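You operate a simulated robot arm through the tools that you are given. There is no shell and no other tool. Be economical: measure what you need, move in short steps, check, and stop when the job is done.

You run a simulated robot arm. Do the job below in one go: nothing can be reset, and whatever is moved stays where it is left.

JOB
Brush the crumbs off the bread board, then wax the dull patch.
Fine: put the brush and the waxing block back.

The check looks at the end state, three seconds after you hand in, the way a careful person would. Anything else that was tipped, shoved, dropped, spilled or broken makes it a failure.

ROBOT AND FRAMES
A 6-joint arm with a two-finger parallel gripper, fixed in place. Base frame: the origin is at the foot of the arm, x ahead of it, y to its left, z up; the work surface is at about z = 0. Units: m, degrees, N and s.
With the tool pointing down near the work surface it reaches from about 0.14 to 0.58 m from the base axis. Its first joint turns from -66.0 to 66.0 degrees. Payload 2.1 kg.
The TCP is the grasp point between the finger pads, 0.03 m short of the fingertips. In the tool frame z runs along the fingers and y along their closing line. The gripper opens to 0.094 m. The fingers are 0.028 m wide and 0.01 m thick; the gripper's body (0.05 by 0.096 m) begins 0.055 m behind the TCP.
Orientation is told as [roll, pitch, yaw] about the base's x, y, z axes, in that order, counted from this pose: with the fingers straight down and closing along the base's y, the tool's x points along the base's -x, its y along +y and its z along -z.

CONTROLS
- The arm moves only by the tool nudge_tool. Its argument "moves" is text: rows parted by semicolons, each of 7 numbers parted by spaces: the closure, from 0 (fully open) to 1 (shut), then the shift along the base's x, y, z in mm, then the turn, a rotation vector about the base's x, y, z in degrees. In form: jaw x y z wx wy wz; .... A call has 1 to 8 rows; each row shifts and turns the commanded pose from where the row before left it. Rows are played at 5 a second. More than 0.05 m and 8.6 degrees between two rows, or a gripper value outside its range, and nothing of the call is played. A pose out of reach is approached as far as the arm can. The call stops where the force on the tool passes 80 N (or 10 N more than at its start, if that is more) or the arm is blocked; 0.2 s more then pass. The fingers move at their own pace (about 0.072 m/s each) and stop on an object; they squeeze with about 37 N. The grip force told is the motor's: it shows also when the fingers shut on nothing. Time passes only in rows, and 0.2 s behind the last, so rows that do not move let the fingers close. It gives the time, the measured TCP pose, the force on the tool (base axes), the opening and the grip force at its end, in the units of the frame above (readings bear some noise).
- Cameras (640 x 400 px; columns grow to the right, rows downward): "scene" is fixed at [0.0417, -0.3711, 0.4986]; the picture's right is [0.82, -0.57, 0.00], its down [-0.33, -0.47, -0.82] and it looks along [0.46, 0.67, -0.58] (base axes); focal length 237 px, centre (320, 200). "wrist" rides on the gripper at [-0.037, 0, -0.058] in the tool frame; the picture's right is [0.00, -1.00, 0.00], its down [0.97, 0.00, -0.24] and it looks along [0.24, 0.00, 0.97] (tool axes); focal length 218 px, centre (320, 200).
- capture(camera): a new picture of that camera. The clock stands still meanwhile.
- pixel_to_xyz(camera, pixels): there is no depth. For up to 12 entries [column, row, z] of the newest picture of that camera ("zoom" is the newest enlarged one), the place [x, y] in the base frame at which the ray of that pixel passes the height z, good to about 0.002 m, but the place of the scene camera against the robot may be out by one fixed shift of up to 0.025 m in any direction. The clock stands still meanwhile.
- zoom(camera, box): a new picture of the part [left, top, right, bottom] of that camera's present view, enlarged. The clock stands still meanwhile.
- job_done(): hands the job in; it is judged then, once.

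Work in short steps. Measure before you move; look again where a grasp or a placing could have gone wrong, and mend it. You have 80 turns and 34 pictures in all, those below and enlarged ones among them. Open the gripper and draw the arm clear of the work before you hand the job in, unless the task says otherwise; then end with one line.

The tools are called as name(argument=value, ...) on one line, values as JSON. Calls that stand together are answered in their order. nudge_tool: Moves the arm, as the interface text tells. Its arguments: {"type":"object","properties":{"moves":{"type":"string"}},"required":["moves"]} The other tools are called the same way: capture (camera) takes a picture; pixel_to_xyz (camera, pixels) gives the place at which the rays of pixels pass given heights; zoom (camera, box) takes an enlarged picture of a part of a camera's view; job_done () hands the job in.

At the start:

```text
time_s: 0.0
tcp_pos: [0.2924, 0.023, 0.3519]
tcp_rot: [0.0, 0.0, 0.1]
contact_force: [-0.2, -0.2, -1.3]
finger_gap: 0.0939
finger_force: 0.1
```

scene: 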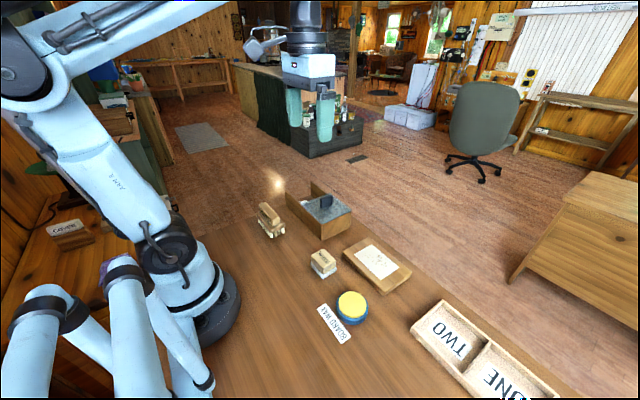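
wrist: 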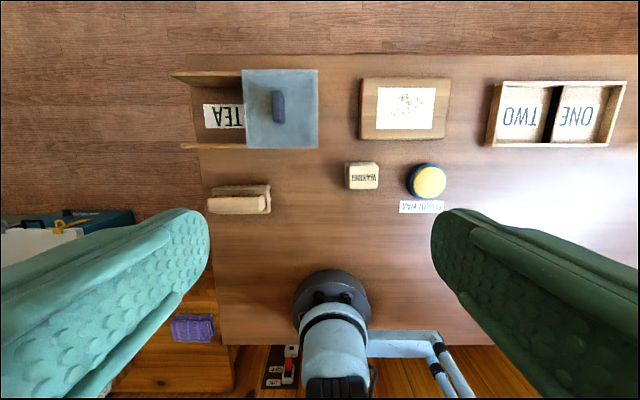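

The wrist picture shows the board (405,108), brush (238,198), waxing block (362,176), wax tin (427,181) and a tray. I zoom in for details.

zoom(camera="wrist", box=[330, 60, 470, 148])

zoom(camera="wrist", box=[190, 140, 470, 230])

zoom(camera="scene", box=[240, 170, 440, 350])

```text
4.55 times, centred on (400, 104) of wrist
```

zoom: 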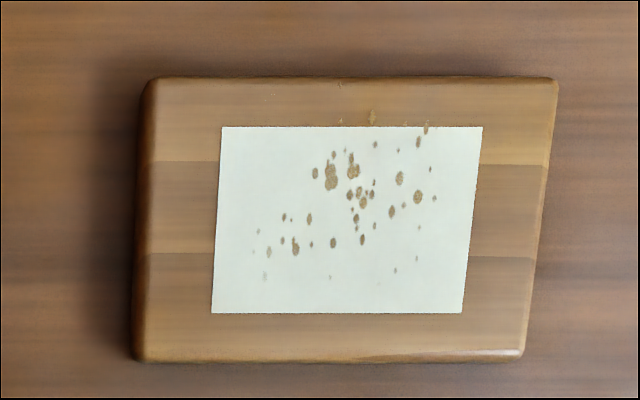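

```text
2.29 times, centred on (330, 185) of wrist
```

zoom: 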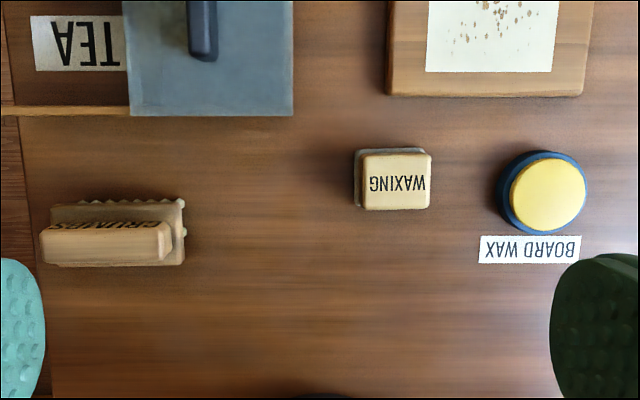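

```text
2.22 times, centred on (340, 260) of scene
```

zoom: 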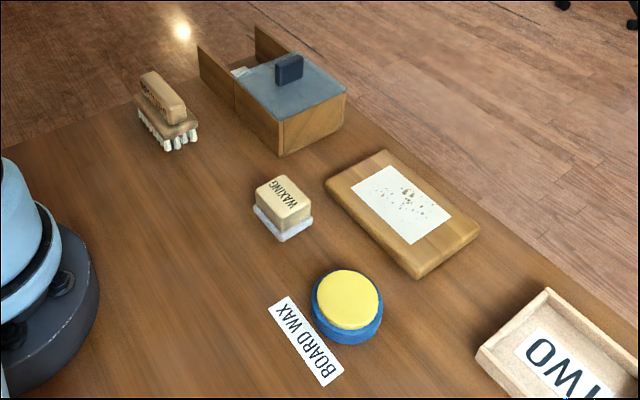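

Crumbs sit on the pale patch; brush stands bristles-down with an upright handle, waxing block felt-down. I measure them with the wrist camera.

capture(camera="wrist")

pixel_to_xyz(camera="wrist", pixels=[[364, 79, 0.02], [450, 80, 0.02], [360, 138, 0.02], [445, 138, 0.02], [379, 88, 0.02], [436, 88, 0.02], [376, 129, 0.02], [432, 129, 0.02], [346, 190, 0.01], [379, 189, 0.04], [349, 164, 0.04], [427, 181, 0.03]])

pixel_to_xyz(camera="wrist", pixels=[[208, 213, 0.06], [266, 212, 0.06], [208, 199, 0.06], [263, 197, 0.06], [212, 188, 0.025], [270, 186, 0.025], [271, 212, 0.025], [350, 164, 0.01], [407, 181, 0.015], [446, 181, 0.015], [487, 147, 0.03], [318, 149, 0.05]])

```text
28 pictures are left
```

wrist: 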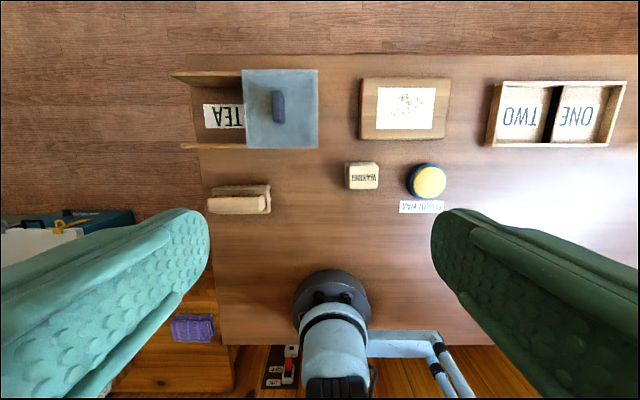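

```text
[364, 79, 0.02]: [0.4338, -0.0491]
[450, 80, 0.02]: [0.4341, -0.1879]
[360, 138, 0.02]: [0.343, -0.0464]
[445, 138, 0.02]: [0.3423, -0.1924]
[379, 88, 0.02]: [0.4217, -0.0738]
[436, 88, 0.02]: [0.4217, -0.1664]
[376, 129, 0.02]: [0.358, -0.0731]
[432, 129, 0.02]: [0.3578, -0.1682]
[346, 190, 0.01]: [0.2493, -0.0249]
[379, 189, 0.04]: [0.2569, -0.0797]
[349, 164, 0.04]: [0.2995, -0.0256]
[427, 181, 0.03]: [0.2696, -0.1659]
```

```text
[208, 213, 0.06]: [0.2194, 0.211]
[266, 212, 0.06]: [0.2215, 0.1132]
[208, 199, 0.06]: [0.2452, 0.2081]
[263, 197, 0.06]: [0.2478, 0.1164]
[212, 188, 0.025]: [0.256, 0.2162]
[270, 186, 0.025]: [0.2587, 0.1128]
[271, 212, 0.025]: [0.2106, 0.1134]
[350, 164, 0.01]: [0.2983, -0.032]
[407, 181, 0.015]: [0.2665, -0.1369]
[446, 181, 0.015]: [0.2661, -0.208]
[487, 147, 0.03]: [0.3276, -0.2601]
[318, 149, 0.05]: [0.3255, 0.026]
```

I calibrate the scene camera with the flat BOARD WAX label (corners wrist (399,200),(444,200); scene (326,303),(317,309),(350,338)), and get rays for object heights.

pixel_to_xyz(camera="wrist", pixels=[[399, 201, 0], [444, 200, 0], [443, 213, 0], [399, 213, 0]])

pixel_to_xyz(camera="scene", pixels=[[326.5, 303.2, 0], [316.6, 308.6, 0], [350.4, 338.4, 0], [340.9, 343.8, 0], [342.5, 256.5, 0.02], [397, 292, 0.02], [261, 205, 0.06], [279, 222, 0.06], [310, 262, 0.04], [325, 250, 0.04], [350, 305, 0.03], [273, 237, 0]])

zoom(camera="scene", box=[240, 195, 352, 265])

```text
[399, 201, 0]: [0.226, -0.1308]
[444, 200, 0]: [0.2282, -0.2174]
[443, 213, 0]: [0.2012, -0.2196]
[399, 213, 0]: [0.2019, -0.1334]
```

```text
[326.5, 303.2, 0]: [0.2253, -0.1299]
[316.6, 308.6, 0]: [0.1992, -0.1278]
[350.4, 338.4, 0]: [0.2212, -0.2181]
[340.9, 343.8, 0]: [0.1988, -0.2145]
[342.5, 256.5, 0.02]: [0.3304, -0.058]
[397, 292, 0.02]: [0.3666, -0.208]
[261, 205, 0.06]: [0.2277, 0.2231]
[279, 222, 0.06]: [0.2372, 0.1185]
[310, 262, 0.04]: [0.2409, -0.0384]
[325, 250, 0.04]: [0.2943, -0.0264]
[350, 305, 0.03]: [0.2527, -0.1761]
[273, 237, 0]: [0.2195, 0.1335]
```

```text
5.71 times, centred on (296, 230) of scene
```

zoom: 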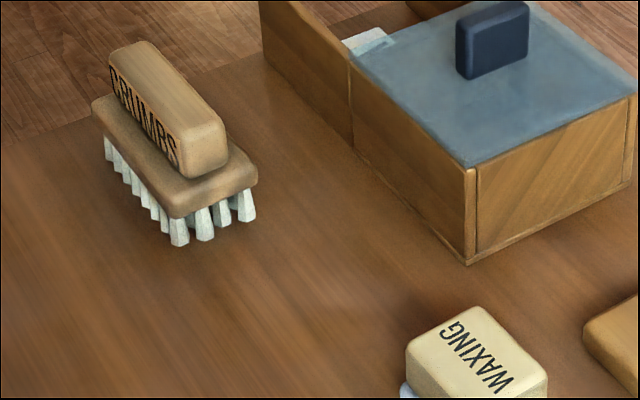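

Scene shift is only about 3 mm; brush handle runs along y near (0.235,0.163), about 0.06 tall. I go above it turning the tool +90° so the fingers close along x.

nudge_tool(moves="0 -5 12 -12 0 0 8.2;0 -5 12 -12 0 0 8.2;0 -5 12 -12 0 0 8.2;0 -5 12 -12 0 0 8.2;0 -5 12 -12 0 0 8.2;0 -5 12 -12 0 0 8.2;0 -5 12 -12 0 0 8.2;0 -5 12 -12 0 0 8.2")

nudge_tool(moves="0 -6 14 -19 0 0 8.2;0 -6 14 -19 0 0 8.1;0 -5 14 -18 0 0 8;0 0 0 0 0 0 0")

capture(camera="wrist")

```text
time_s: 1.8
tcp_pos: [0.2524, 0.118, 0.2543]
tcp_rot: [0.0, -0.1, 65.8]
contact_force: [0.3, -0.3, 0.5]
finger_gap: 0.0941
finger_force: 0.1
```

```text
time_s: 2.8
tcp_pos: [0.2361, 0.1595, 0.1992]
tcp_rot: [0.0, -0.1, 90.0]
contact_force: [-0.7, -0.3, -0.2]
finger_gap: 0.094
finger_force: 0.1
```

```text
26 pictures are left
```

wrist: 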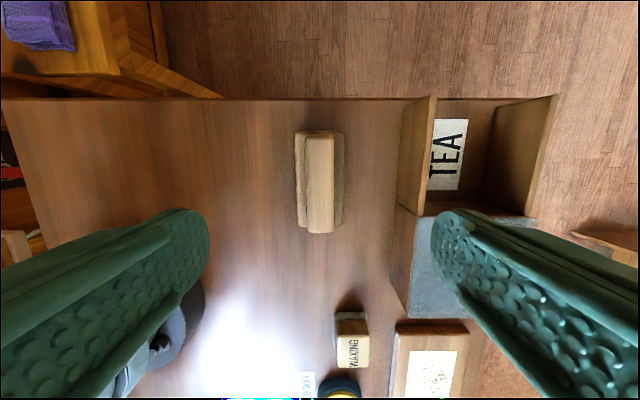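

The handle now spans px (307–334, 138–233). I measure it and the TEA box wall at x px ~402.

pixel_to_xyz(camera="wrist", pixels=[[307, 233, 0.06], [334, 232, 0.06], [307, 138, 0.06], [334, 138, 0.06], [344, 222, 0.03], [344, 132, 0.03], [295, 132, 0.03], [402, 200, 0], [433, 100, 0.05], [435, 190, 0.05]])

zoom(camera="wrist", box=[270, 110, 430, 240])

```text
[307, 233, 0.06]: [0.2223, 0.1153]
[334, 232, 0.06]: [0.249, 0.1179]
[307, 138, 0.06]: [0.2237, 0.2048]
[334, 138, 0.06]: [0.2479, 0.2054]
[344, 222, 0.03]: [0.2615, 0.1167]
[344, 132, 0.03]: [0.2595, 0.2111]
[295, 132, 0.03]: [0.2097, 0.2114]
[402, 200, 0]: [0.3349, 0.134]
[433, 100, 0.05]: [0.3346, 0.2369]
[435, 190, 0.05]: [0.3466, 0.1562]
```

```text
3.08 times, centred on (350, 175) of wrist
```

zoom: 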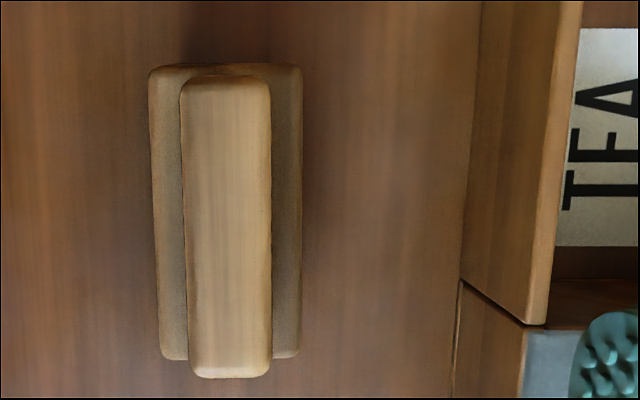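

Handle centre is (0.236,0.161), clear of the TEA box (x≥0.33). I descend to z≈0.075 and check from the side.

nudge_tool(moves="0 0 1 -30 0 0 0;0 0 0 -30 0 0 0;0 0 0 -30 0 0 0;0 0 0 -20 0 0 0;0 0 0 -14 0 0 0;0 0 0 0 0 0 0")

zoom(camera="scene", box=[220, 170, 332, 240])

```text
time_s: 4.2
tcp_pos: [0.2349, 0.161, 0.0763]
tcp_rot: [-0.1, -0.2, 90.0]
contact_force: [0.3, -0.2, 0.3]
finger_gap: 0.0942
finger_force: 0.1
```

```text
5.71 times, centred on (276, 205) of scene
```

zoom: 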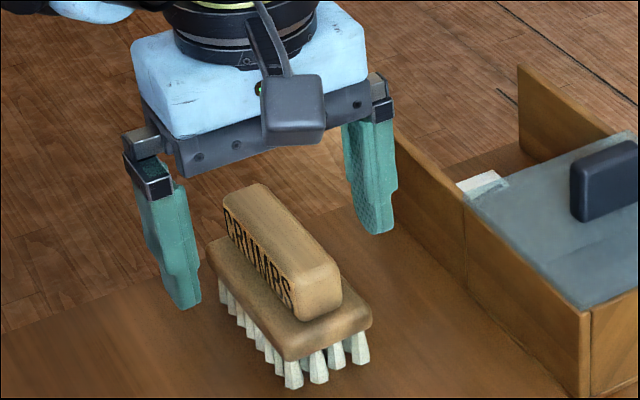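

Fingers straddle the handle with tips well above the base plate. I lower 5 mm and close.

nudge_tool(moves="0 1 0 -5 0 0 0;0.5 0 0 0 0 0 0;1 0 0 0 0 0 0;1 0 0 0 0 0 0;1 0 0 0 0 0 0;1 0 0 0 0 0 0")

zoom(camera="scene", box=[220, 170, 332, 240])

```text
time_s: 5.6
tcp_pos: [0.2359, 0.1611, 0.0708]
tcp_rot: [0.0, 0.0, 89.9]
contact_force: [-0.1, 0.4, 16.2]
finger_gap: 0.029
finger_force: 36.8
```

```text
5.71 times, centred on (276, 205) of scene
```

zoom: 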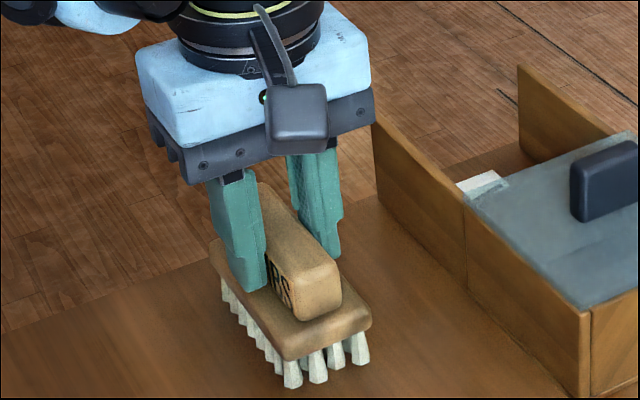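

Grip is firm (gap 0.029, 37 N) with tips resting on the plate; put-back height is z≈0.071. I lift straight up 100 mm.

nudge_tool(moves="1 0 0 15 0 0 0;1 0 0 30 0 0 0;1 0 0 35 0 0 0;1 0 0 20 0 0 0;1 0 0 0 0 0 0")

zoom(camera="scene", box=[220, 130, 332, 240])

```text
time_s: 6.8
tcp_pos: [0.2362, 0.1615, 0.1716]
tcp_rot: [0.1, 0.1, 89.8]
contact_force: [0.0, 0.5, -2.3]
finger_gap: 0.0251
finger_force: 37.1
```

```text
3.64 times, centred on (276, 185) of scene
```

zoom: 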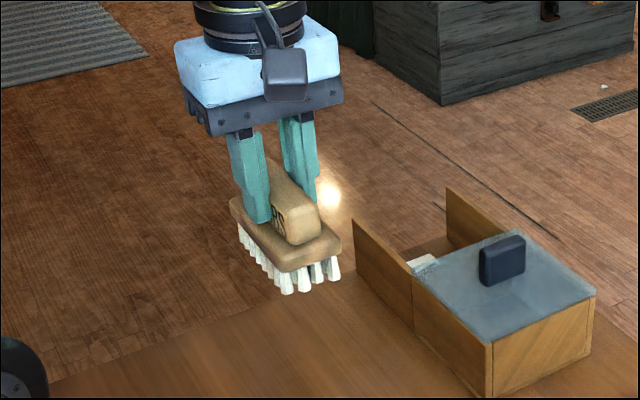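

Brush is held level. I carry it over y first at x=0.236, then in x to the board's near edge.

nudge_tool(moves="1 0 -40 0 0 0 0;1 0 -40 0 0 0 0;1 0 -40 0 0 0 0;1 0 -40 0 0 0 0;1 0 -40 0 0 0 0;1 0 -40 0 0 0 0;1 0 -41 0 0 0 0;1 0 0 0 0 0 0")

nudge_tool(moves="1 40 0 0 0 0 0;1 40 0 -20 0 0 0;1 22 0 -30 0 0 0;1 0 0 -16 0 0 0;1 0 0 0 0 0 0")

zoom(camera="scene", box=[280, 190, 440, 310])

```text
time_s: 8.6
tcp_pos: [0.2347, -0.118, 0.1715]
tcp_rot: [0.0, -0.1, 89.8]
contact_force: [0.2, -0.7, -1.9]
finger_gap: 0.0252
finger_force: 36.8
```

```text
time_s: 9.8
tcp_pos: [0.3379, -0.1182, 0.1041]
tcp_rot: [-0.1, -0.1, 89.9]
contact_force: [-0.4, 0.2, -0.8]
finger_gap: 0.0252
finger_force: 36.8
```

```text
3.33 times, centred on (360, 250) of scene
```

zoom: 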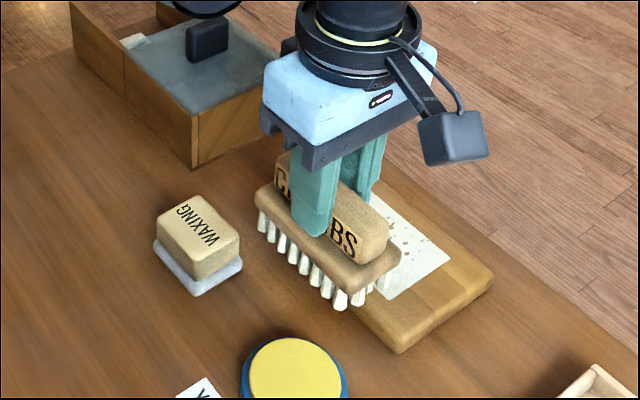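

Brush hangs ~1 cm above the board's near edge. I creep down in small steps watching force.

nudge_tool(moves="1 6 0 -4 0 0 0;1 0 0 -3 0 0 0;1 0 0 0 0 0 0")

nudge_tool(moves="1 0 0 -2 0 0 0;1 0 0 0 0 0 0")

nudge_tool(moves="1 0 0 -2 0 0 0;1 0 0 0 0 0 0")

```text
time_s: 10.6
tcp_pos: [0.3437, -0.1196, 0.0981]
tcp_rot: [0.0, 0.0, 89.9]
contact_force: [-0.5, -0.6, -2.6]
finger_gap: 0.0252
finger_force: 37.1
```

```text
time_s: 11.2
tcp_pos: [0.3438, -0.1191, 0.0963]
tcp_rot: [0.0, 0.0, 89.9]
contact_force: [-0.1, -0.2, -1.3]
finger_gap: 0.0252
finger_force: 37.1
```

```text
time_s: 11.8
tcp_pos: [0.3436, -0.1188, 0.0944]
tcp_rot: [0.0, 0.0, 89.9]
contact_force: [0.2, 0.0, -0.8]
finger_gap: 0.0254
finger_force: 36.8
```

No contact yet at z=0.094; I continue 2 mm at a time.

nudge_tool(moves="1 0 0 -2 0 0 0;1 0 0 0 0 0 0")

nudge_tool(moves="1 0 0 -1 0 0 0;1 0 0 0 0 0 0")

nudge_tool(moves="1 0 0 -1 0 0 0;1 0 0 0 0 0 0")

```text
time_s: 12.4
tcp_pos: [0.3431, -0.1193, 0.0922]
tcp_rot: [0.0, 0.0, 89.9]
contact_force: [0.2, 0.6, -1.6]
finger_gap: 0.0253
finger_force: 37.3
```

```text
time_s: 13.0
tcp_pos: [0.344, -0.1185, 0.0917]
tcp_rot: [0.1, 0.0, 89.9]
contact_force: [-1.4, 0.5, 3.7]
finger_gap: 0.0254
finger_force: 36.8
```

```text
time_s: 13.6
tcp_pos: [0.3441, -0.1196, 0.0903]
tcp_rot: [0.1, 0.0, 89.8]
contact_force: [-6.2, 3.2, 50.1]
finger_gap: 0.0252
finger_force: 37.3
```

Contact at z≈0.0915 and it is stiff (50 N at 0.0903). I back off 0.8 mm and sweep gently toward +x a short distance to test.

nudge_tool(moves="1 0 0 0.8 0 0 0;1 5 0 0 0 0 0;1 5 0 0 0 0 0;1 5 0 0 0 0 0")

```text
time_s: 14.6
tcp_pos: [0.359, -0.1192, 0.0898]
tcp_rot: [0.2, 0.0, 89.8]
contact_force: [-15.9, -2.8, 37.1]
finger_gap: 0.0252
finger_force: 37.5
```

Still 37 N down and 16 N drag; I raise about 0.7 mm, then look at whether the board moved.

nudge_tool(moves="1 0 0 0.7 0 0 0;1 0 0 0 0 0 0")

capture(camera="wrist")

zoom(camera="scene", box=[280, 190, 440, 310])

```text
time_s: 15.2
tcp_pos: [0.3597, -0.1172, 0.0905]
tcp_rot: [-0.1, 0.0, 89.8]
contact_force: [-1.9, -0.9, 4.2]
finger_gap: 0.0252
finger_force: 37.4
```

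```text
20 pictures are left
```

wrist: 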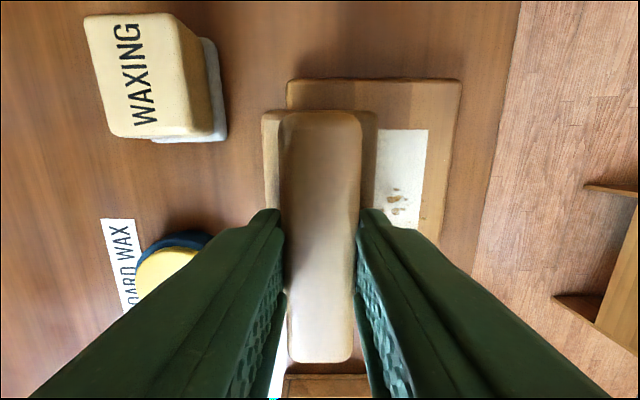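

```text
3.33 times, centred on (360, 250) of scene
```

zoom: 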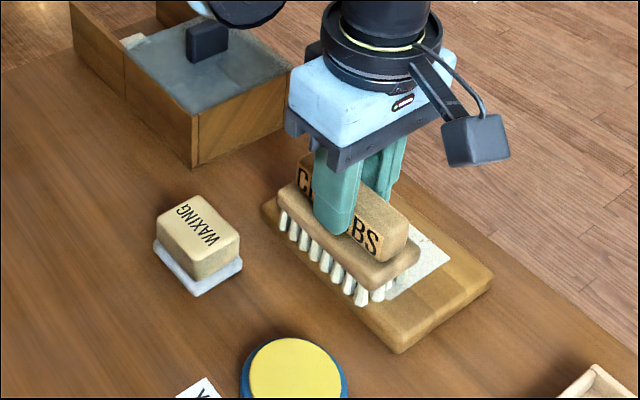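

Board has not moved (corners (400,352), (493,280) as before) and load is down to 4 N. I sweep on toward +x.

nudge_tool(moves="1 6 0 0 0 0 0;1 6 0 0 0 0 0;1 6 0 0 0 0 0;1 6 0 0 0 0 0")

nudge_tool(moves="1 6 0 0 0 0 0;1 6 0 0 0 0 0;1 6 0 0 0 0 0;1 6 0 0 0 0 0")

```text
time_s: 16.2
tcp_pos: [0.383, -0.1194, 0.0908]
tcp_rot: [0.0, 0.0, 89.8]
contact_force: [-0.4, 0.4, -1.0]
finger_gap: 0.0251
finger_force: 36.9
```

```text
time_s: 17.2
tcp_pos: [0.4074, -0.1186, 0.0914]
tcp_rot: [-0.1, -0.1, 89.9]
contact_force: [0.2, -0.8, -1.1]
finger_gap: 0.0252
finger_force: 36.7
```

Force fell to free-hanging, so the bristles may just skim. I look from the scene camera at what is left behind the brush.

zoom(camera="scene", box=[320, 210, 440, 300])

```text
4.44 times, centred on (380, 255) of scene
```

zoom: 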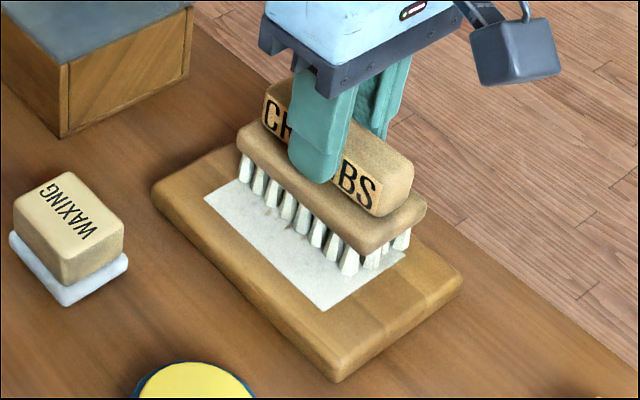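

Behind the brush the patch is mostly clean, with faint specks near (280,220). I lower 0.6 mm and go on past the far edge.

nudge_tool(moves="1 0 0 -0.6 0 0 0;1 6 0 0 0 0 0;1 6 0 0 0 0 0")

nudge_tool(moves="1 8 0 0 0 0 0;1 8 0 0 0 0 0;1 8 0 0 0 0 0;1 8 0 0 0 0 0;1 8 0 0 0 0 0;1 7 0 0 0 0 0")

nudge_tool(moves="1 0 0 20 0 0 0;1 0 0 30 0 0 0;1 -40 0 20 0 0 0;1 -50 0 0 0 0 0;1 -45 0 0 0 0 0;1 -45 0 0 0 0 0;1 0 0 0 0 0 0")

zoom(camera="scene", box=[320, 210, 440, 300])

```text
time_s: 18.0
tcp_pos: [0.4189, -0.1194, 0.0914]
tcp_rot: [0.2, 0.1, 89.9]
contact_force: [-10.7, -0.7, 21.6]
finger_gap: 0.0252
finger_force: 37.0
```

```text
time_s: 19.4
tcp_pos: [0.4684, -0.1197, 0.0893]
tcp_rot: [0.0, 0.0, 89.9]
contact_force: [-1.4, -0.6, -1.3]
finger_gap: 0.0252
finger_force: 37.1
```

```text
time_s: 21.0
tcp_pos: [0.2866, -0.1193, 0.1609]
tcp_rot: [0.0, 0.0, 89.9]
contact_force: [-0.4, 0.3, -1.2]
finger_gap: 0.0255
finger_force: 37.0
```

```text
4.44 times, centred on (380, 255) of scene
```

zoom: 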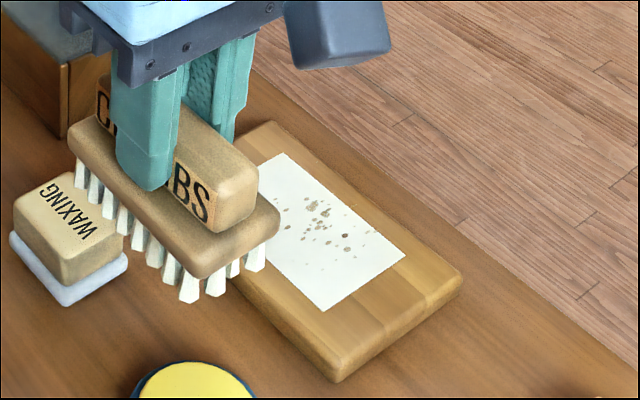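

Crumbs remain near (330,220), probably where the bristles only skimmed. I make a second stroke with a slightly firmer, monitored press (~15–20 N, under which the board stayed put).

nudge_tool(moves="1 30 0 -30 0 0 0;1 27 0 -25 0 0 0;1 0 0 -12 0 0 0;1 0 0 -3.1 0 0 0;1 0 0 0 0 0 0")

nudge_tool(moves="1 5 0 0 0 0 0;1 5 0 0 0 0 0;1 5 0 0 0 0 0;1 5 0 -0.3 0 0 0;1 5 0 0 0 0 0")

nudge_tool(moves="1 5 0 0 0 0 0;1 5 0 0 0 0 0;1 5 0 0 0 0 0")

```text
time_s: 22.2
tcp_pos: [0.3434, -0.119, 0.0916]
tcp_rot: [0.1, -0.1, 89.9]
contact_force: [-1.2, 1.2, 14.9]
finger_gap: 0.0251
finger_force: 37.2
```

```text
time_s: 23.4
tcp_pos: [0.3669, -0.1192, 0.0912]
tcp_rot: [0.4, -0.1, 89.9]
contact_force: [-21.0, -1.2, 49.3]
finger_gap: 0.0252
finger_force: 37.6
```

```text
time_s: 24.2
tcp_pos: [0.3814, -0.1185, 0.0912]
tcp_rot: [0.4, 0.0, 89.9]
contact_force: [-23.6, -0.8, 57.4]
finger_gap: 0.0253
finger_force: 37.1
```

Load is 57 N, more than wanted; I raise 0.8 mm and carry on in short strokes.

nudge_tool(moves="1 0 0 0.8 0 0 0;1 5 0 0 0 0 0;1 5 0 0 0 0 0")

nudge_tool(moves="1 5 0 0 0 0 0;1 5 0 0 0 0 0;1 5 0 0 0 0 0")

zoom(camera="scene", box=[320, 210, 440, 300])

```text
time_s: 25.0
tcp_pos: [0.3936, -0.1188, 0.0912]
tcp_rot: [-0.1, -0.1, 89.9]
contact_force: [-3.9, -1.2, 10.4]
finger_gap: 0.0251
finger_force: 37.0
```

```text
time_s: 25.8
tcp_pos: [0.4084, -0.1195, 0.0907]
tcp_rot: [0.0, -0.1, 89.9]
contact_force: [-0.5, 0.3, 2.2]
finger_gap: 0.0253
finger_force: 36.7
```

```text
4.44 times, centred on (380, 255) of scene
```

zoom: 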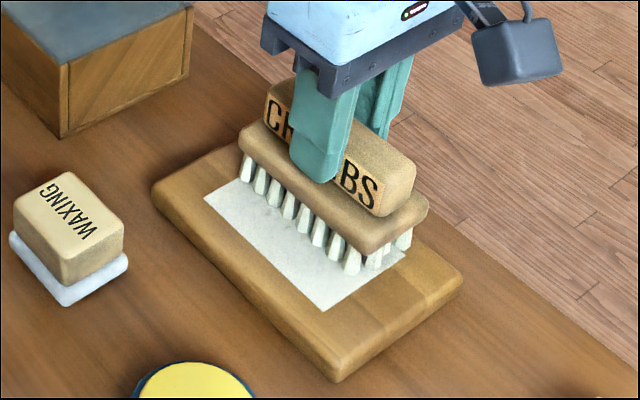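

Specks behind the brush are gone this time; force drifted to 2 N, so I lower 0.4 mm and continue over the far half.

nudge_tool(moves="1 0 0 -0.4 0 0 0;1 5 0 0 0 0 0;1 5 0 0 0 0 0")

nudge_tool(moves="1 5 0 -0.2 0 0 0;1 5 0 0 0 0 0;1 5 0 0 0 0 0")

nudge_tool(moves="1 8 0 0 0 0 0;1 8 0 0 0 0 0;1 8 0 0 0 0 0;1 0 0 0 0 0 0")

nudge_tool(moves="1 0 0 20 0 0 0;1 0 0 30 0 0 0;1 -40 0 20 0 0 0;1 -50 0 0 0 0 0;1 -45 0 0 0 0 0;1 -45 0 0 0 0 0;1 -30 0 0 0 0 0;1 0 0 0 0 0 0")

zoom(camera="scene", box=[340, 210, 440, 300])

```text
time_s: 26.6
tcp_pos: [0.4179, -0.1197, 0.0904]
tcp_rot: [0.1, 0.0, 89.9]
contact_force: [-6.9, 0.0, 14.9]
finger_gap: 0.0252
finger_force: 37.0
```

```text
time_s: 27.4
tcp_pos: [0.4328, -0.1198, 0.0909]
tcp_rot: [0.2, 0.0, 90.0]
contact_force: [-9.2, 0.4, 21.6]
finger_gap: 0.0253
finger_force: 36.7
```

```text
time_s: 28.4
tcp_pos: [0.457, -0.1202, 0.091]
tcp_rot: [0.2, 0.0, 89.8]
contact_force: [-10.4, 0.2, 22.2]
finger_gap: 0.025
finger_force: 36.9
```

```text
time_s: 30.2
tcp_pos: [0.2458, -0.1193, 0.1593]
tcp_rot: [0.0, 0.0, 89.8]
contact_force: [-0.3, 0.7, -0.2]
finger_gap: 0.0254
finger_force: 36.4
```

```text
4.44 times, centred on (390, 255) of scene
```

zoom: 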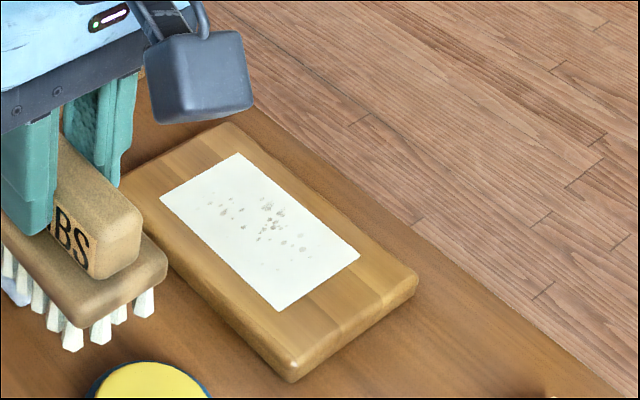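

The board is in place and the crumbs are fading evenly with pressed strokes. I scrub again, both ways over the patch, at ~15–20 N.

nudge_tool(moves="1 40 0 0 0 0 0;1 40 0 -30 0 0 0;1 25 0 -25 0 0 0;1 0 0 -12 0 0 0;1 0 0 -2.6 0 0 0;1 0 0 0 0 0 0")

nudge_tool(moves="1 6 0 0 0 0 0;1 6 0 0 0 0 0;1 6 0 0 0 0 0")

nudge_tool(moves="1 6 0 0 0 0 0;1 6 0 0 0 0 0;1 6 0 0 0 0 0")

```text
time_s: 31.6
tcp_pos: [0.3528, -0.1194, 0.091]
tcp_rot: [0.1, -0.1, 89.9]
contact_force: [0.1, 0.2, -1.2]
finger_gap: 0.0252
finger_force: 36.8
```

```text
time_s: 32.4
tcp_pos: [0.3715, -0.1184, 0.0915]
tcp_rot: [-0.1, 0.0, 89.9]
contact_force: [-0.2, 0.5, -0.4]
finger_gap: 0.025
finger_force: 37.1
```

```text
time_s: 33.2
tcp_pos: [0.3885, -0.1205, 0.091]
tcp_rot: [0.0, -0.1, 89.8]
contact_force: [1.4, -0.2, -1.3]
finger_gap: 0.0252
finger_force: 37.1
```

No contact at this height; I lower 0.6 mm and scrub on.

nudge_tool(moves="1 0 0 -0.6 0 0 0;1 6 0 0 0 0 0;1 6 0 0 0 0 0")

nudge_tool(moves="1 6 0 -0.2 0 0 0;1 6 0 0 0 0 0;1 6 0 0 0 0 0")

nudge_tool(moves="1 8 0 0 0 0 0;1 8 0 0 0 0 0;1 8 0 0 0 0 0")

nudge_tool(moves="1 -6 0 0 0 0 0;1 -6 0 0 0 0 0;1 -6 0 0 0 0 0;1 -6 0 0 0 0 0")

```text
time_s: 34.0
tcp_pos: [0.3976, -0.1204, 0.0913]
tcp_rot: [0.3, 0.0, 90.0]
contact_force: [-20.3, 0.3, 45.6]
finger_gap: 0.0252
finger_force: 37.3
```

```text
time_s: 34.8
tcp_pos: [0.4176, -0.1194, 0.0906]
tcp_rot: [0.3, -0.1, 89.9]
contact_force: [-19.1, -1.8, 45.3]
finger_gap: 0.0253
finger_force: 36.4
```

```text
time_s: 35.6
tcp_pos: [0.4414, -0.1193, 0.0889]
tcp_rot: [0.4, 0.0, 89.9]
contact_force: [-18.3, -0.2, 47.1]
finger_gap: 0.0251
finger_force: 37.6
```

```text
time_s: 36.6
tcp_pos: [0.4204, -0.1192, 0.0897]
tcp_rot: [-0.3, -0.1, 89.9]
contact_force: [17.4, 2.6, 38.0]
finger_gap: 0.0251
finger_force: 36.8
```

Pressing at ~40 N; I ease 0.3 mm and draw back over the patch, then lift back to look.

nudge_tool(moves="1 -6 0 0.3 0 0 0;1 -6 0 0 0 0 0;1 -6 0 0 0 0 0;1 -6 0 0 0 0 0")

nudge_tool(moves="1 -6 0 0 0 0 0;1 -6 0 0 0 0 0;1 -6 0 0 0 0 0;1 -6 0 0 0 0 0")

nudge_tool(moves="1 6 0 0 0 0 0;1 6 0 0 0 0 0;1 6 0 0 0 0 0;1 6 0 0 0 0 0;1 6 0 0 0 0 0;1 6 0 0 0 0 0")

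nudge_tool(moves="1 6 0 0 0 0 0;1 6 0 0 0 0 0;1 6 0 0 0 0 0;1 6 0 0 0 0 0;1 8 0 0 0 0 0;1 8 0 0 0 0 0")

nudge_tool(moves="1 0 0 20 0 0 0;1 0 0 30 0 0 0;1 -40 0 20 0 0 0;1 -50 0 0 0 0 0;1 -45 0 0 0 0 0;1 -45 0 0 0 0 0;1 -30 0 0 0 0 0;1 0 0 0 0 0 0")

zoom(camera="scene", box=[340, 210, 440, 300])

```text
time_s: 37.6
tcp_pos: [0.3939, -0.1204, 0.0904]
tcp_rot: [0.1, 0.1, 89.9]
contact_force: [12.6, 0.6, 29.0]
finger_gap: 0.0252
finger_force: 37.5
```

```text
time_s: 38.6
tcp_pos: [0.3706, -0.1204, 0.0905]
tcp_rot: [0.1, 0.0, 89.9]
contact_force: [11.2, 0.1, 25.1]
finger_gap: 0.0253
finger_force: 36.9
```

```text
time_s: 40.0
tcp_pos: [0.405, -0.1199, 0.0912]
tcp_rot: [0.2, 0.0, 89.9]
contact_force: [-16.9, -2.0, 39.7]
finger_gap: 0.0253
finger_force: 36.9
```

```text
time_s: 41.4
tcp_pos: [0.4457, -0.1195, 0.0909]
tcp_rot: [0.3, -0.1, 89.9]
contact_force: [-16.1, 0.5, 39.8]
finger_gap: 0.0253
finger_force: 37.1
```

```text
time_s: 43.2
tcp_pos: [0.2357, -0.1193, 0.1604]
tcp_rot: [0.0, 0.1, 90.0]
contact_force: [0.3, 0.0, -1.1]
finger_gap: 0.0252
finger_force: 37.0
```

```text
4.44 times, centred on (390, 255) of scene
```

zoom: 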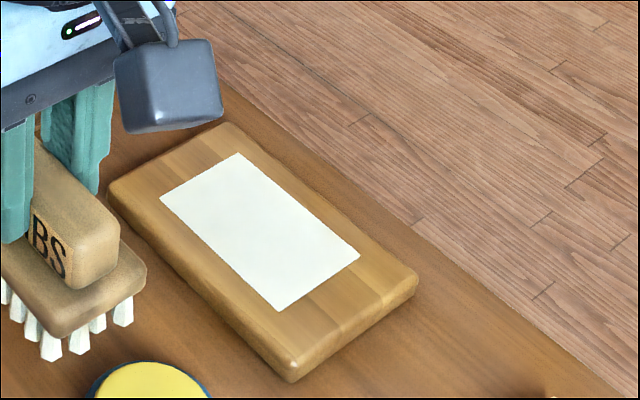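

All crumbs are gone and the board is where it was. I carry the brush back to its spot at (0.236,0.161).

nudge_tool(moves="1 0 40 5 0 0 0;1 0 40 0 0 0 0;1 0 40 0 0 0 0;1 0 40 0 0 0 0;1 0 40 0 0 0 0;1 0 40 0 0 0 0;1 0 40 0 0 0 0;1 0 0 0 0 0 0")

nudge_tool(moves="1 0 0 -40 0 0 0;1 0 0 -30 0 0 0;1 0 0 -15 0 0 0;1 0 0 -5 0 0 0;1 0 0 0 0 0 0")

```text
time_s: 45.0
tcp_pos: [0.2366, 0.1616, 0.1662]
tcp_rot: [-0.1, 0.0, 89.8]
contact_force: [0.4, -0.7, -0.5]
finger_gap: 0.0254
finger_force: 36.7
```

```text
time_s: 46.2
tcp_pos: [0.2383, 0.1613, 0.0748]
tcp_rot: [0.0, 0.0, 89.9]
contact_force: [0.2, -0.1, -0.6]
finger_gap: 0.025
finger_force: 37.1
```

Still hanging free at z=0.075; I creep down to contact.

nudge_tool(moves="1 -1 0 -2 0 0 0;1 0 0 0 0 0 0")

nudge_tool(moves="1 0 0 -1 0 0 0;1 0 0 0 0 0 0")

nudge_tool(moves="1 0 0 -0.7 0 0 0;1 0 0 0 0 0 0")

```text
time_s: 46.8
tcp_pos: [0.2357, 0.1601, 0.0733]
tcp_rot: [0.0, 0.1, 89.8]
contact_force: [-0.3, -0.5, -0.8]
finger_gap: 0.0256
finger_force: 36.7
```

```text
time_s: 47.4
tcp_pos: [0.2355, 0.1612, 0.0728]
tcp_rot: [0.1, 0.0, 89.8]
contact_force: [-3.4, -3.8, 38.5]
finger_gap: 0.0249
finger_force: 37.1
```

```text
time_s: 48.1
tcp_pos: [0.2342, 0.16, 0.0729]
tcp_rot: [0.1, -0.1, 89.8]
contact_force: [-2.6, -2.0, 26.5]
finger_gap: 0.0253
finger_force: 36.6
stopped in row 2: the force on the tool passed its limit (the readings are from after the stop); the commanded pose is now the measured one
```

Brush is standing on the table. I open and rise straight up.

nudge_tool(moves="1 0 0 0.6 0 0 0;0.5 0 0 0 0 0 0;0 0 0 0 0 0 0;0 0 0 0 0 0 0;0 0 0 20 0 0 0;0 0 0 40 0 0 0;0 0 0 40 0 0 0;0 0 0 0 0 0 0")

capture(camera="wrist")

```text
time_s: 49.9
tcp_pos: [0.2353, 0.1614, 0.1736]
tcp_rot: [0.1, 0.0, 89.9]
contact_force: [0.2, -0.4, 1.0]
finger_gap: 0.0938
finger_force: 0.1
```

```text
13 pictures are left
```

wrist: 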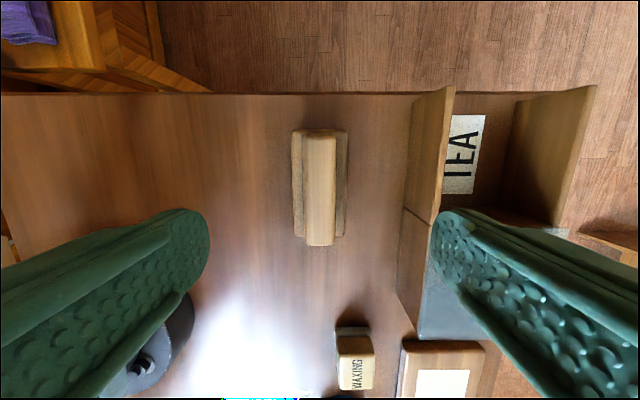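

Brush stands back in place, unrotated. Next I move over the waxing block near (0.277,-0.053) and look.

nudge_tool(moves="0 8 -40 0 0 0 0;0 8 -40 0 0 0 0;0 8 -40 0 0 0 0;0 8 -40 0 0 0 0;0 8 -40 0 0 0 0;0 2 -14 -5 0 0 0;0 0 0 0 0 0 0")

capture(camera="wrist")

```text
time_s: 51.5
tcp_pos: [0.2761, -0.0543, 0.1671]
tcp_rot: [0.1, 0.0, 90.0]
contact_force: [-0.5, -0.9, 0.0]
finger_gap: 0.094
finger_force: 0.0
```

```text
12 pictures are left
```

wrist: 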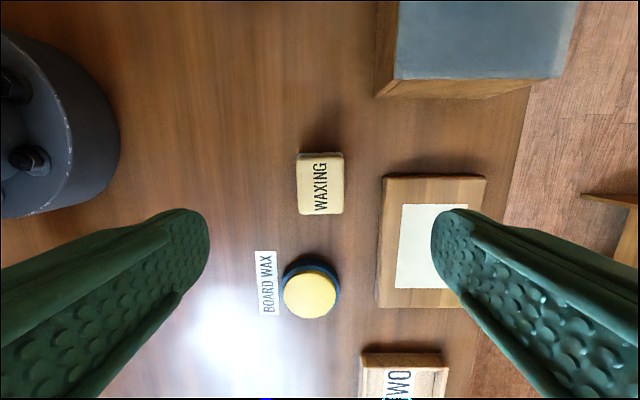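

Block top spans px (297–344,158–215); tin centre (311,292). I measure both.

pixel_to_xyz(camera="wrist", pixels=[[297, 160, 0.04], [344, 158, 0.04], [299, 215, 0.04], [344, 214, 0.04], [283, 296, 0.03], [336, 296, 0.03], [310, 270, 0.03], [310, 318, 0.03], [280, 280, 0.015], [341, 280, 0.015], [380, 305, 0.02], [382, 178, 0.02]])

zoom(camera="wrist", box=[250, 140, 400, 330])

zoom(camera="scene", box=[290, 230, 386, 330])

```text
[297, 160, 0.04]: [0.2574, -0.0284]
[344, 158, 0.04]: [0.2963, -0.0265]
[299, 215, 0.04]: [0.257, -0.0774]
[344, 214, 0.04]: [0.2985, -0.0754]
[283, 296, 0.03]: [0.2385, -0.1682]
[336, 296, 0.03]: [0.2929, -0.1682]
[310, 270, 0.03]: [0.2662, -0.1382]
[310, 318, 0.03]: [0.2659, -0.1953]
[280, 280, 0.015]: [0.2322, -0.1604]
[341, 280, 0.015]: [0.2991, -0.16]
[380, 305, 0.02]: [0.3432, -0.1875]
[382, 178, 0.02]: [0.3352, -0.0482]
```

```text
2.11 times, centred on (325, 235) of wrist
```

zoom: 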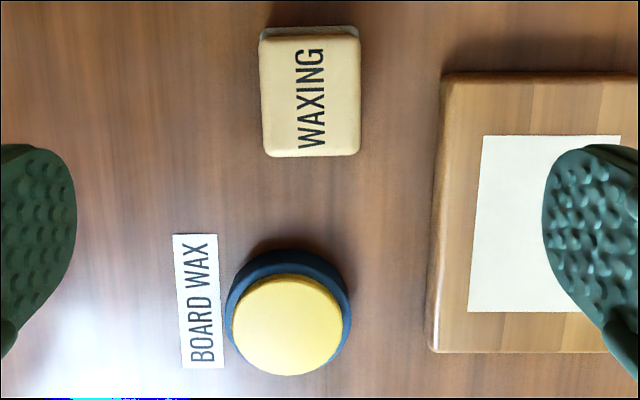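

```text
4.00 times, centred on (338, 280) of scene
```

zoom: 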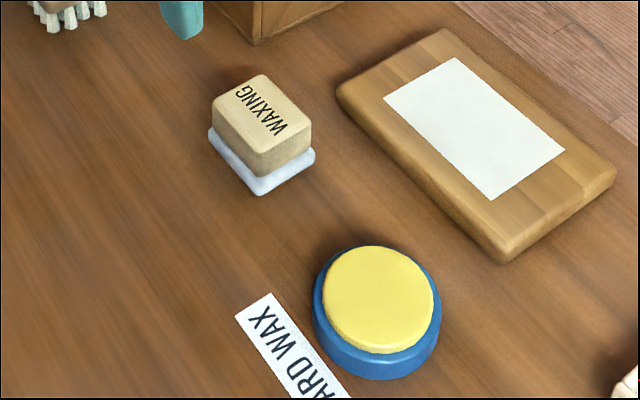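

Board is unmoved. Block is ~0.04×0.049 centred (0.277,-0.052), ~0.042 tall with felt below ~0.013; I part-close the jaws (to clear the board) and descend to z≈0.05.

nudge_tool(moves="0.25 0.5 1.5 -20 0 0 0;0.25 0 0 -35 0 0 0;0.25 0 0 -30 0 0 0;0.25 0 0 -20 0 0 0;0.25 0 0 -12 0 0 0;0.25 0 0 0 0 0 0")

zoom(camera="scene", box=[270, 215, 382, 285])

```text
time_s: 52.9
tcp_pos: [0.2783, -0.0522, 0.0504]
tcp_rot: [0.2, 0.0, 89.9]
contact_force: [0.2, -0.8, -1.0]
finger_gap: 0.0705
finger_force: 0.0
```

```text
5.71 times, centred on (326, 250) of scene
```

zoom: 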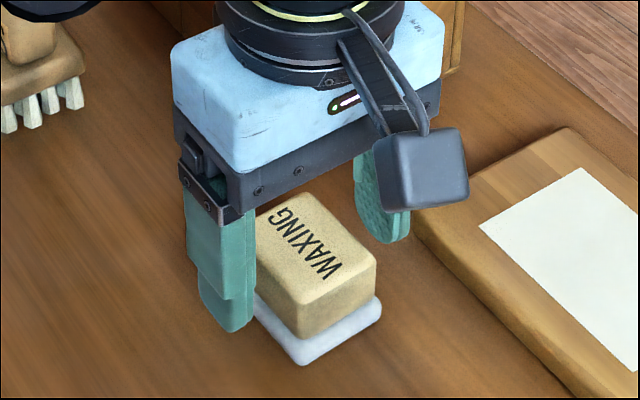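

Jaws straddle the block above the felt. I close.

nudge_tool(moves="0.5 0 0 0 0 0 0;0.8 0 0 0 0 0 0;1 0 0 0 0 0 0;1 0 0 0 0 0 0;1 0 0 0 0 0 0")

nudge_tool(moves="1 0 0 10 0 0 0;1 0 0 30 0 0 0;1 0 0 30 0 0 0;1 0 0 0 0 0 0")

zoom(camera="scene", box=[270, 195, 382, 285])

```text
time_s: 54.1
tcp_pos: [0.2789, -0.0526, 0.0516]
tcp_rot: [0.2, -0.1, 89.8]
contact_force: [-0.5, -0.5, 1.2]
finger_gap: 0.0406
finger_force: 37.1
```

```text
time_s: 55.1
tcp_pos: [0.278, -0.051, 0.1207]
tcp_rot: [0.0, -0.1, 89.9]
contact_force: [0.6, -0.3, -0.3]
finger_gap: 0.0408
finger_force: 36.9
```

```text
4.44 times, centred on (326, 240) of scene
```

zoom: 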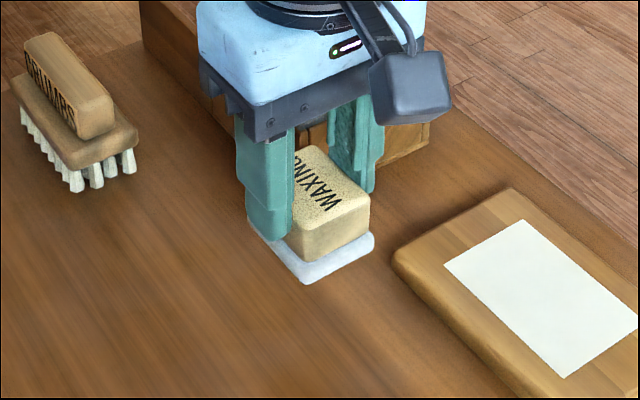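

Block is held (gap 0.041); felt bottom is ~0.051 below the TCP. I carry it over the wax at (0.266,-0.167) and start down.

nudge_tool(moves="1 -4 -40 0 0 0 0;1 -4 -40 0 0 0 0;1 -4 -35 0 0 0 0;1 0 0 -15 0 0 0;1 0 0 -12 0 0 0;1 0 0 0 0 0 0")

zoom(camera="scene", box=[290, 240, 402, 340])

```text
time_s: 56.5
tcp_pos: [0.2664, -0.1666, 0.094]
tcp_rot: [0.0, 0.0, 89.9]
contact_force: [0.5, -0.4, -0.5]
finger_gap: 0.0405
finger_force: 36.8
```

```text
4.00 times, centred on (346, 290) of scene
```

zoom: 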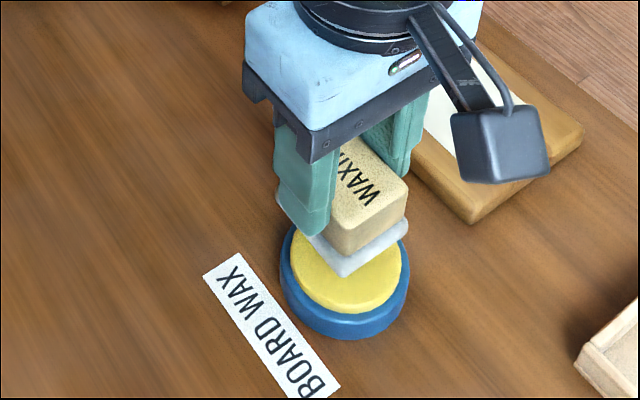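

Felt hovers above the wax, centred. I creep down.

nudge_tool(moves="1 0 0 -4 0 0 0;1 0 0 -3 0 0 0;1 0 0 0 0 0 0")

nudge_tool(moves="1 0 0 -1.5 0 0 0;1 0 0 -1.5 0 0 0;1 0 0 0 0 0 0")

nudge_tool(moves="1 0 0 -1 0 0 0;1 0 0 -1 0 0 0;1 0 0 0 0 0 0")

```text
time_s: 57.3
tcp_pos: [0.2649, -0.1661, 0.086]
tcp_rot: [0.2, 0.0, 89.9]
contact_force: [0.2, 0.2, -0.9]
finger_gap: 0.0406
finger_force: 36.9
```

```text
time_s: 58.1
tcp_pos: [0.2659, -0.1679, 0.0836]
tcp_rot: [0.1, 0.0, 89.9]
contact_force: [0.3, -0.6, -0.6]
finger_gap: 0.0406
finger_force: 37.2
```

```text
time_s: 58.9
tcp_pos: [0.2653, -0.1674, 0.0825]
tcp_rot: [0.2, 0.0, 90.0]
contact_force: [-1.1, 1.0, -1.1]
finger_gap: 0.0405
finger_force: 37.1
```

Still free at z≈0.082 (felt ~0.031); I continue 1 mm at a time.

nudge_tool(moves="1 0 0 -1 0 0 0;1 0 0 0 0 0 0")

nudge_tool(moves="1 0 0 -1 0 0 0;1 0 0 0 0 0 0")

nudge_tool(moves="1 0 0 -0.8 0 0 0;1 0 0 0 0 0 0")

```text
time_s: 59.5
tcp_pos: [0.2667, -0.1671, 0.0806]
tcp_rot: [0.1, 0.1, 89.8]
contact_force: [0.3, 0.1, 0.3]
finger_gap: 0.0408
finger_force: 37.1
```

```text
time_s: 60.1
tcp_pos: [0.2664, -0.1661, 0.0786]
tcp_rot: [0.0, 0.0, 89.8]
contact_force: [-0.4, -0.3, 0.1]
finger_gap: 0.0408
finger_force: 37.3
```

```text
time_s: 60.7
tcp_pos: [0.2672, -0.1663, 0.0795]
tcp_rot: [0.1, 0.0, 89.9]
contact_force: [0.2, -0.1, -0.6]
finger_gap: 0.0409
finger_force: 37.2
```

Still no load; I keep creeping, stopping at first force.

nudge_tool(moves="1 0 0 -1 0 0 0;1 0 0 0 0 0 0")

nudge_tool(moves="1 0 0 -0.8 0 0 0;1 0 0 0 0 0 0")

nudge_tool(moves="1 0 0 -0.7 0 0 0;1 0 0 0 0 0 0")

```text
time_s: 61.3
tcp_pos: [0.2671, -0.1663, 0.0785]
tcp_rot: [0.1, -0.1, 89.9]
contact_force: [1.5, -0.5, -0.1]
finger_gap: 0.0407
finger_force: 36.9
```

```text
time_s: 61.9
tcp_pos: [0.2661, -0.1674, 0.0786]
tcp_rot: [0.1, 0.1, 90.0]
contact_force: [-0.5, 0.3, -0.1]
finger_gap: 0.0403
finger_force: 37.1
```

```text
time_s: 62.5
tcp_pos: [0.2663, -0.1677, 0.0771]
tcp_rot: [0.1, 0.1, 90.0]
contact_force: [1.2, 0.1, -0.4]
finger_gap: 0.0406
finger_force: 36.9
```

zoom(camera="scene", box=[310, 260, 390, 330])

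nudge_tool(moves="1 0 0 -0.8 0 0 0;1 0 0 0 0 0 0")

nudge_tool(moves="1 0 0 -0.8 0 0 0;1 0 0 0 0 0 0")

```text
5.71 times, centred on (350, 295) of scene
```

zoom: 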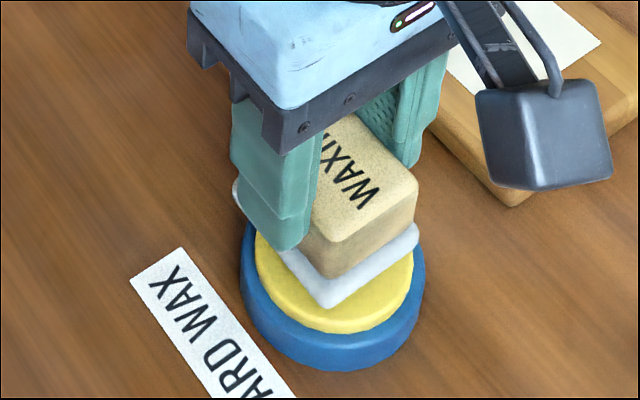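

```text
time_s: 63.1
tcp_pos: [0.2666, -0.1672, 0.0764]
tcp_rot: [0.0, 0.0, 89.9]
contact_force: [-0.6, -0.8, -0.1]
finger_gap: 0.041
finger_force: 37.2
```

```text
time_s: 63.7
tcp_pos: [0.266, -0.1662, 0.0744]
tcp_rot: [0.0, 0.0, 89.9]
contact_force: [-0.4, 0.8, -1.1]
finger_gap: 0.0406
finger_force: 36.8
```

The felt is still slightly above the yellow wax and no load is read at z=0.0745. I go on in sub-millimetre steps.

nudge_tool(moves="1 0 0 -0.8 0 0 0;1 0 0 0 0 0 0")

nudge_tool(moves="1 0 0 -0.8 0 0 0;1 0 0 0 0 0 0")

nudge_tool(moves="1 0 0 -0.8 0 0 0;1 0 0 0 0 0 0")

```text
time_s: 64.3
tcp_pos: [0.2659, -0.1672, 0.0733]
tcp_rot: [0.1, 0.0, 89.9]
contact_force: [0.4, -0.8, -1.0]
finger_gap: 0.0405
finger_force: 36.7
```

```text
time_s: 64.9
tcp_pos: [0.2648, -0.1675, 0.0733]
tcp_rot: [0.1, 0.1, 89.9]
contact_force: [-0.1, 0.2, 0.1]
finger_gap: 0.0406
finger_force: 37.2
```

```text
time_s: 65.5
tcp_pos: [0.2661, -0.1675, 0.0727]
tcp_rot: [0.1, 0.1, 89.9]
contact_force: [-2.4, 1.4, 23.2]
finger_gap: 0.0406
finger_force: 36.6
```

Contact with the wax at 23 N. I hold for a second to load the felt, then lift and look.

nudge_tool(moves="1 0 0 0 0 0 0;1 0 0 0 0 0 0;1 0 0 0 0 0 0;1 0 0 0 0 0 0;1 0 0 0 0 0 0")

nudge_tool(moves="1 0 0 10 0 0 0;1 0 0 25 0 0 0;1 0 0 25 0 0 0;1 0 0 0 0 0 0")

zoom(camera="scene", box=[300, 230, 400, 330])

```text
time_s: 66.7
tcp_pos: [0.2659, -0.1675, 0.0722]
tcp_rot: [0.1, 0.0, 89.8]
contact_force: [0.6, 1.1, 27.1]
finger_gap: 0.0408
finger_force: 37.4
```

```text
time_s: 67.7
tcp_pos: [0.2669, -0.1668, 0.1329]
tcp_rot: [0.1, 0.0, 89.9]
contact_force: [-0.3, -0.4, -0.1]
finger_gap: 0.0409
finger_force: 36.8
```

```text
4.00 times, centred on (350, 280) of scene
```

zoom: 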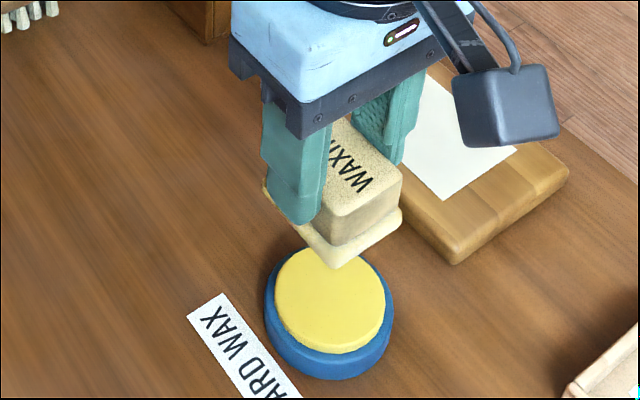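

The felt has turned yellow – waxed – and the tin has not moved. I carry the block over the patch's near/left part (0.372,-0.098).

nudge_tool(moves="1 40 25 0 0 0 0;1 40 25 0 0 0 0;1 25 19 -15 0 0 0;1 0 0 -20 0 0 0;1 0 0 -18 0 0 0;1 0 0 0 0 0 0")

nudge_tool(moves="1 0 0 -3 0 0 0;1 0 0 -1.5 0 0 0;1 0 0 0 0 0 0")

nudge_tool(moves="1 0 0 -1 0 0 0;1 0 0 -1 0 0 0;1 0 0 0 0 0 0")

```text
time_s: 69.1
tcp_pos: [0.3712, -0.0973, 0.0788]
tcp_rot: [0.1, -0.1, 89.8]
contact_force: [-0.4, -1.0, 0.2]
finger_gap: 0.0408
finger_force: 37.3
```

```text
time_s: 69.9
tcp_pos: [0.3701, -0.0972, 0.0745]
tcp_rot: [0.1, 0.0, 89.8]
contact_force: [0.1, 0.2, 0.1]
finger_gap: 0.0405
finger_force: 36.8
```

```text
time_s: 70.7
tcp_pos: [0.371, -0.0972, 0.0727]
tcp_rot: [0.0, 0.0, 89.8]
contact_force: [0.1, -0.1, 0.2]
finger_gap: 0.0408
finger_force: 36.5
```

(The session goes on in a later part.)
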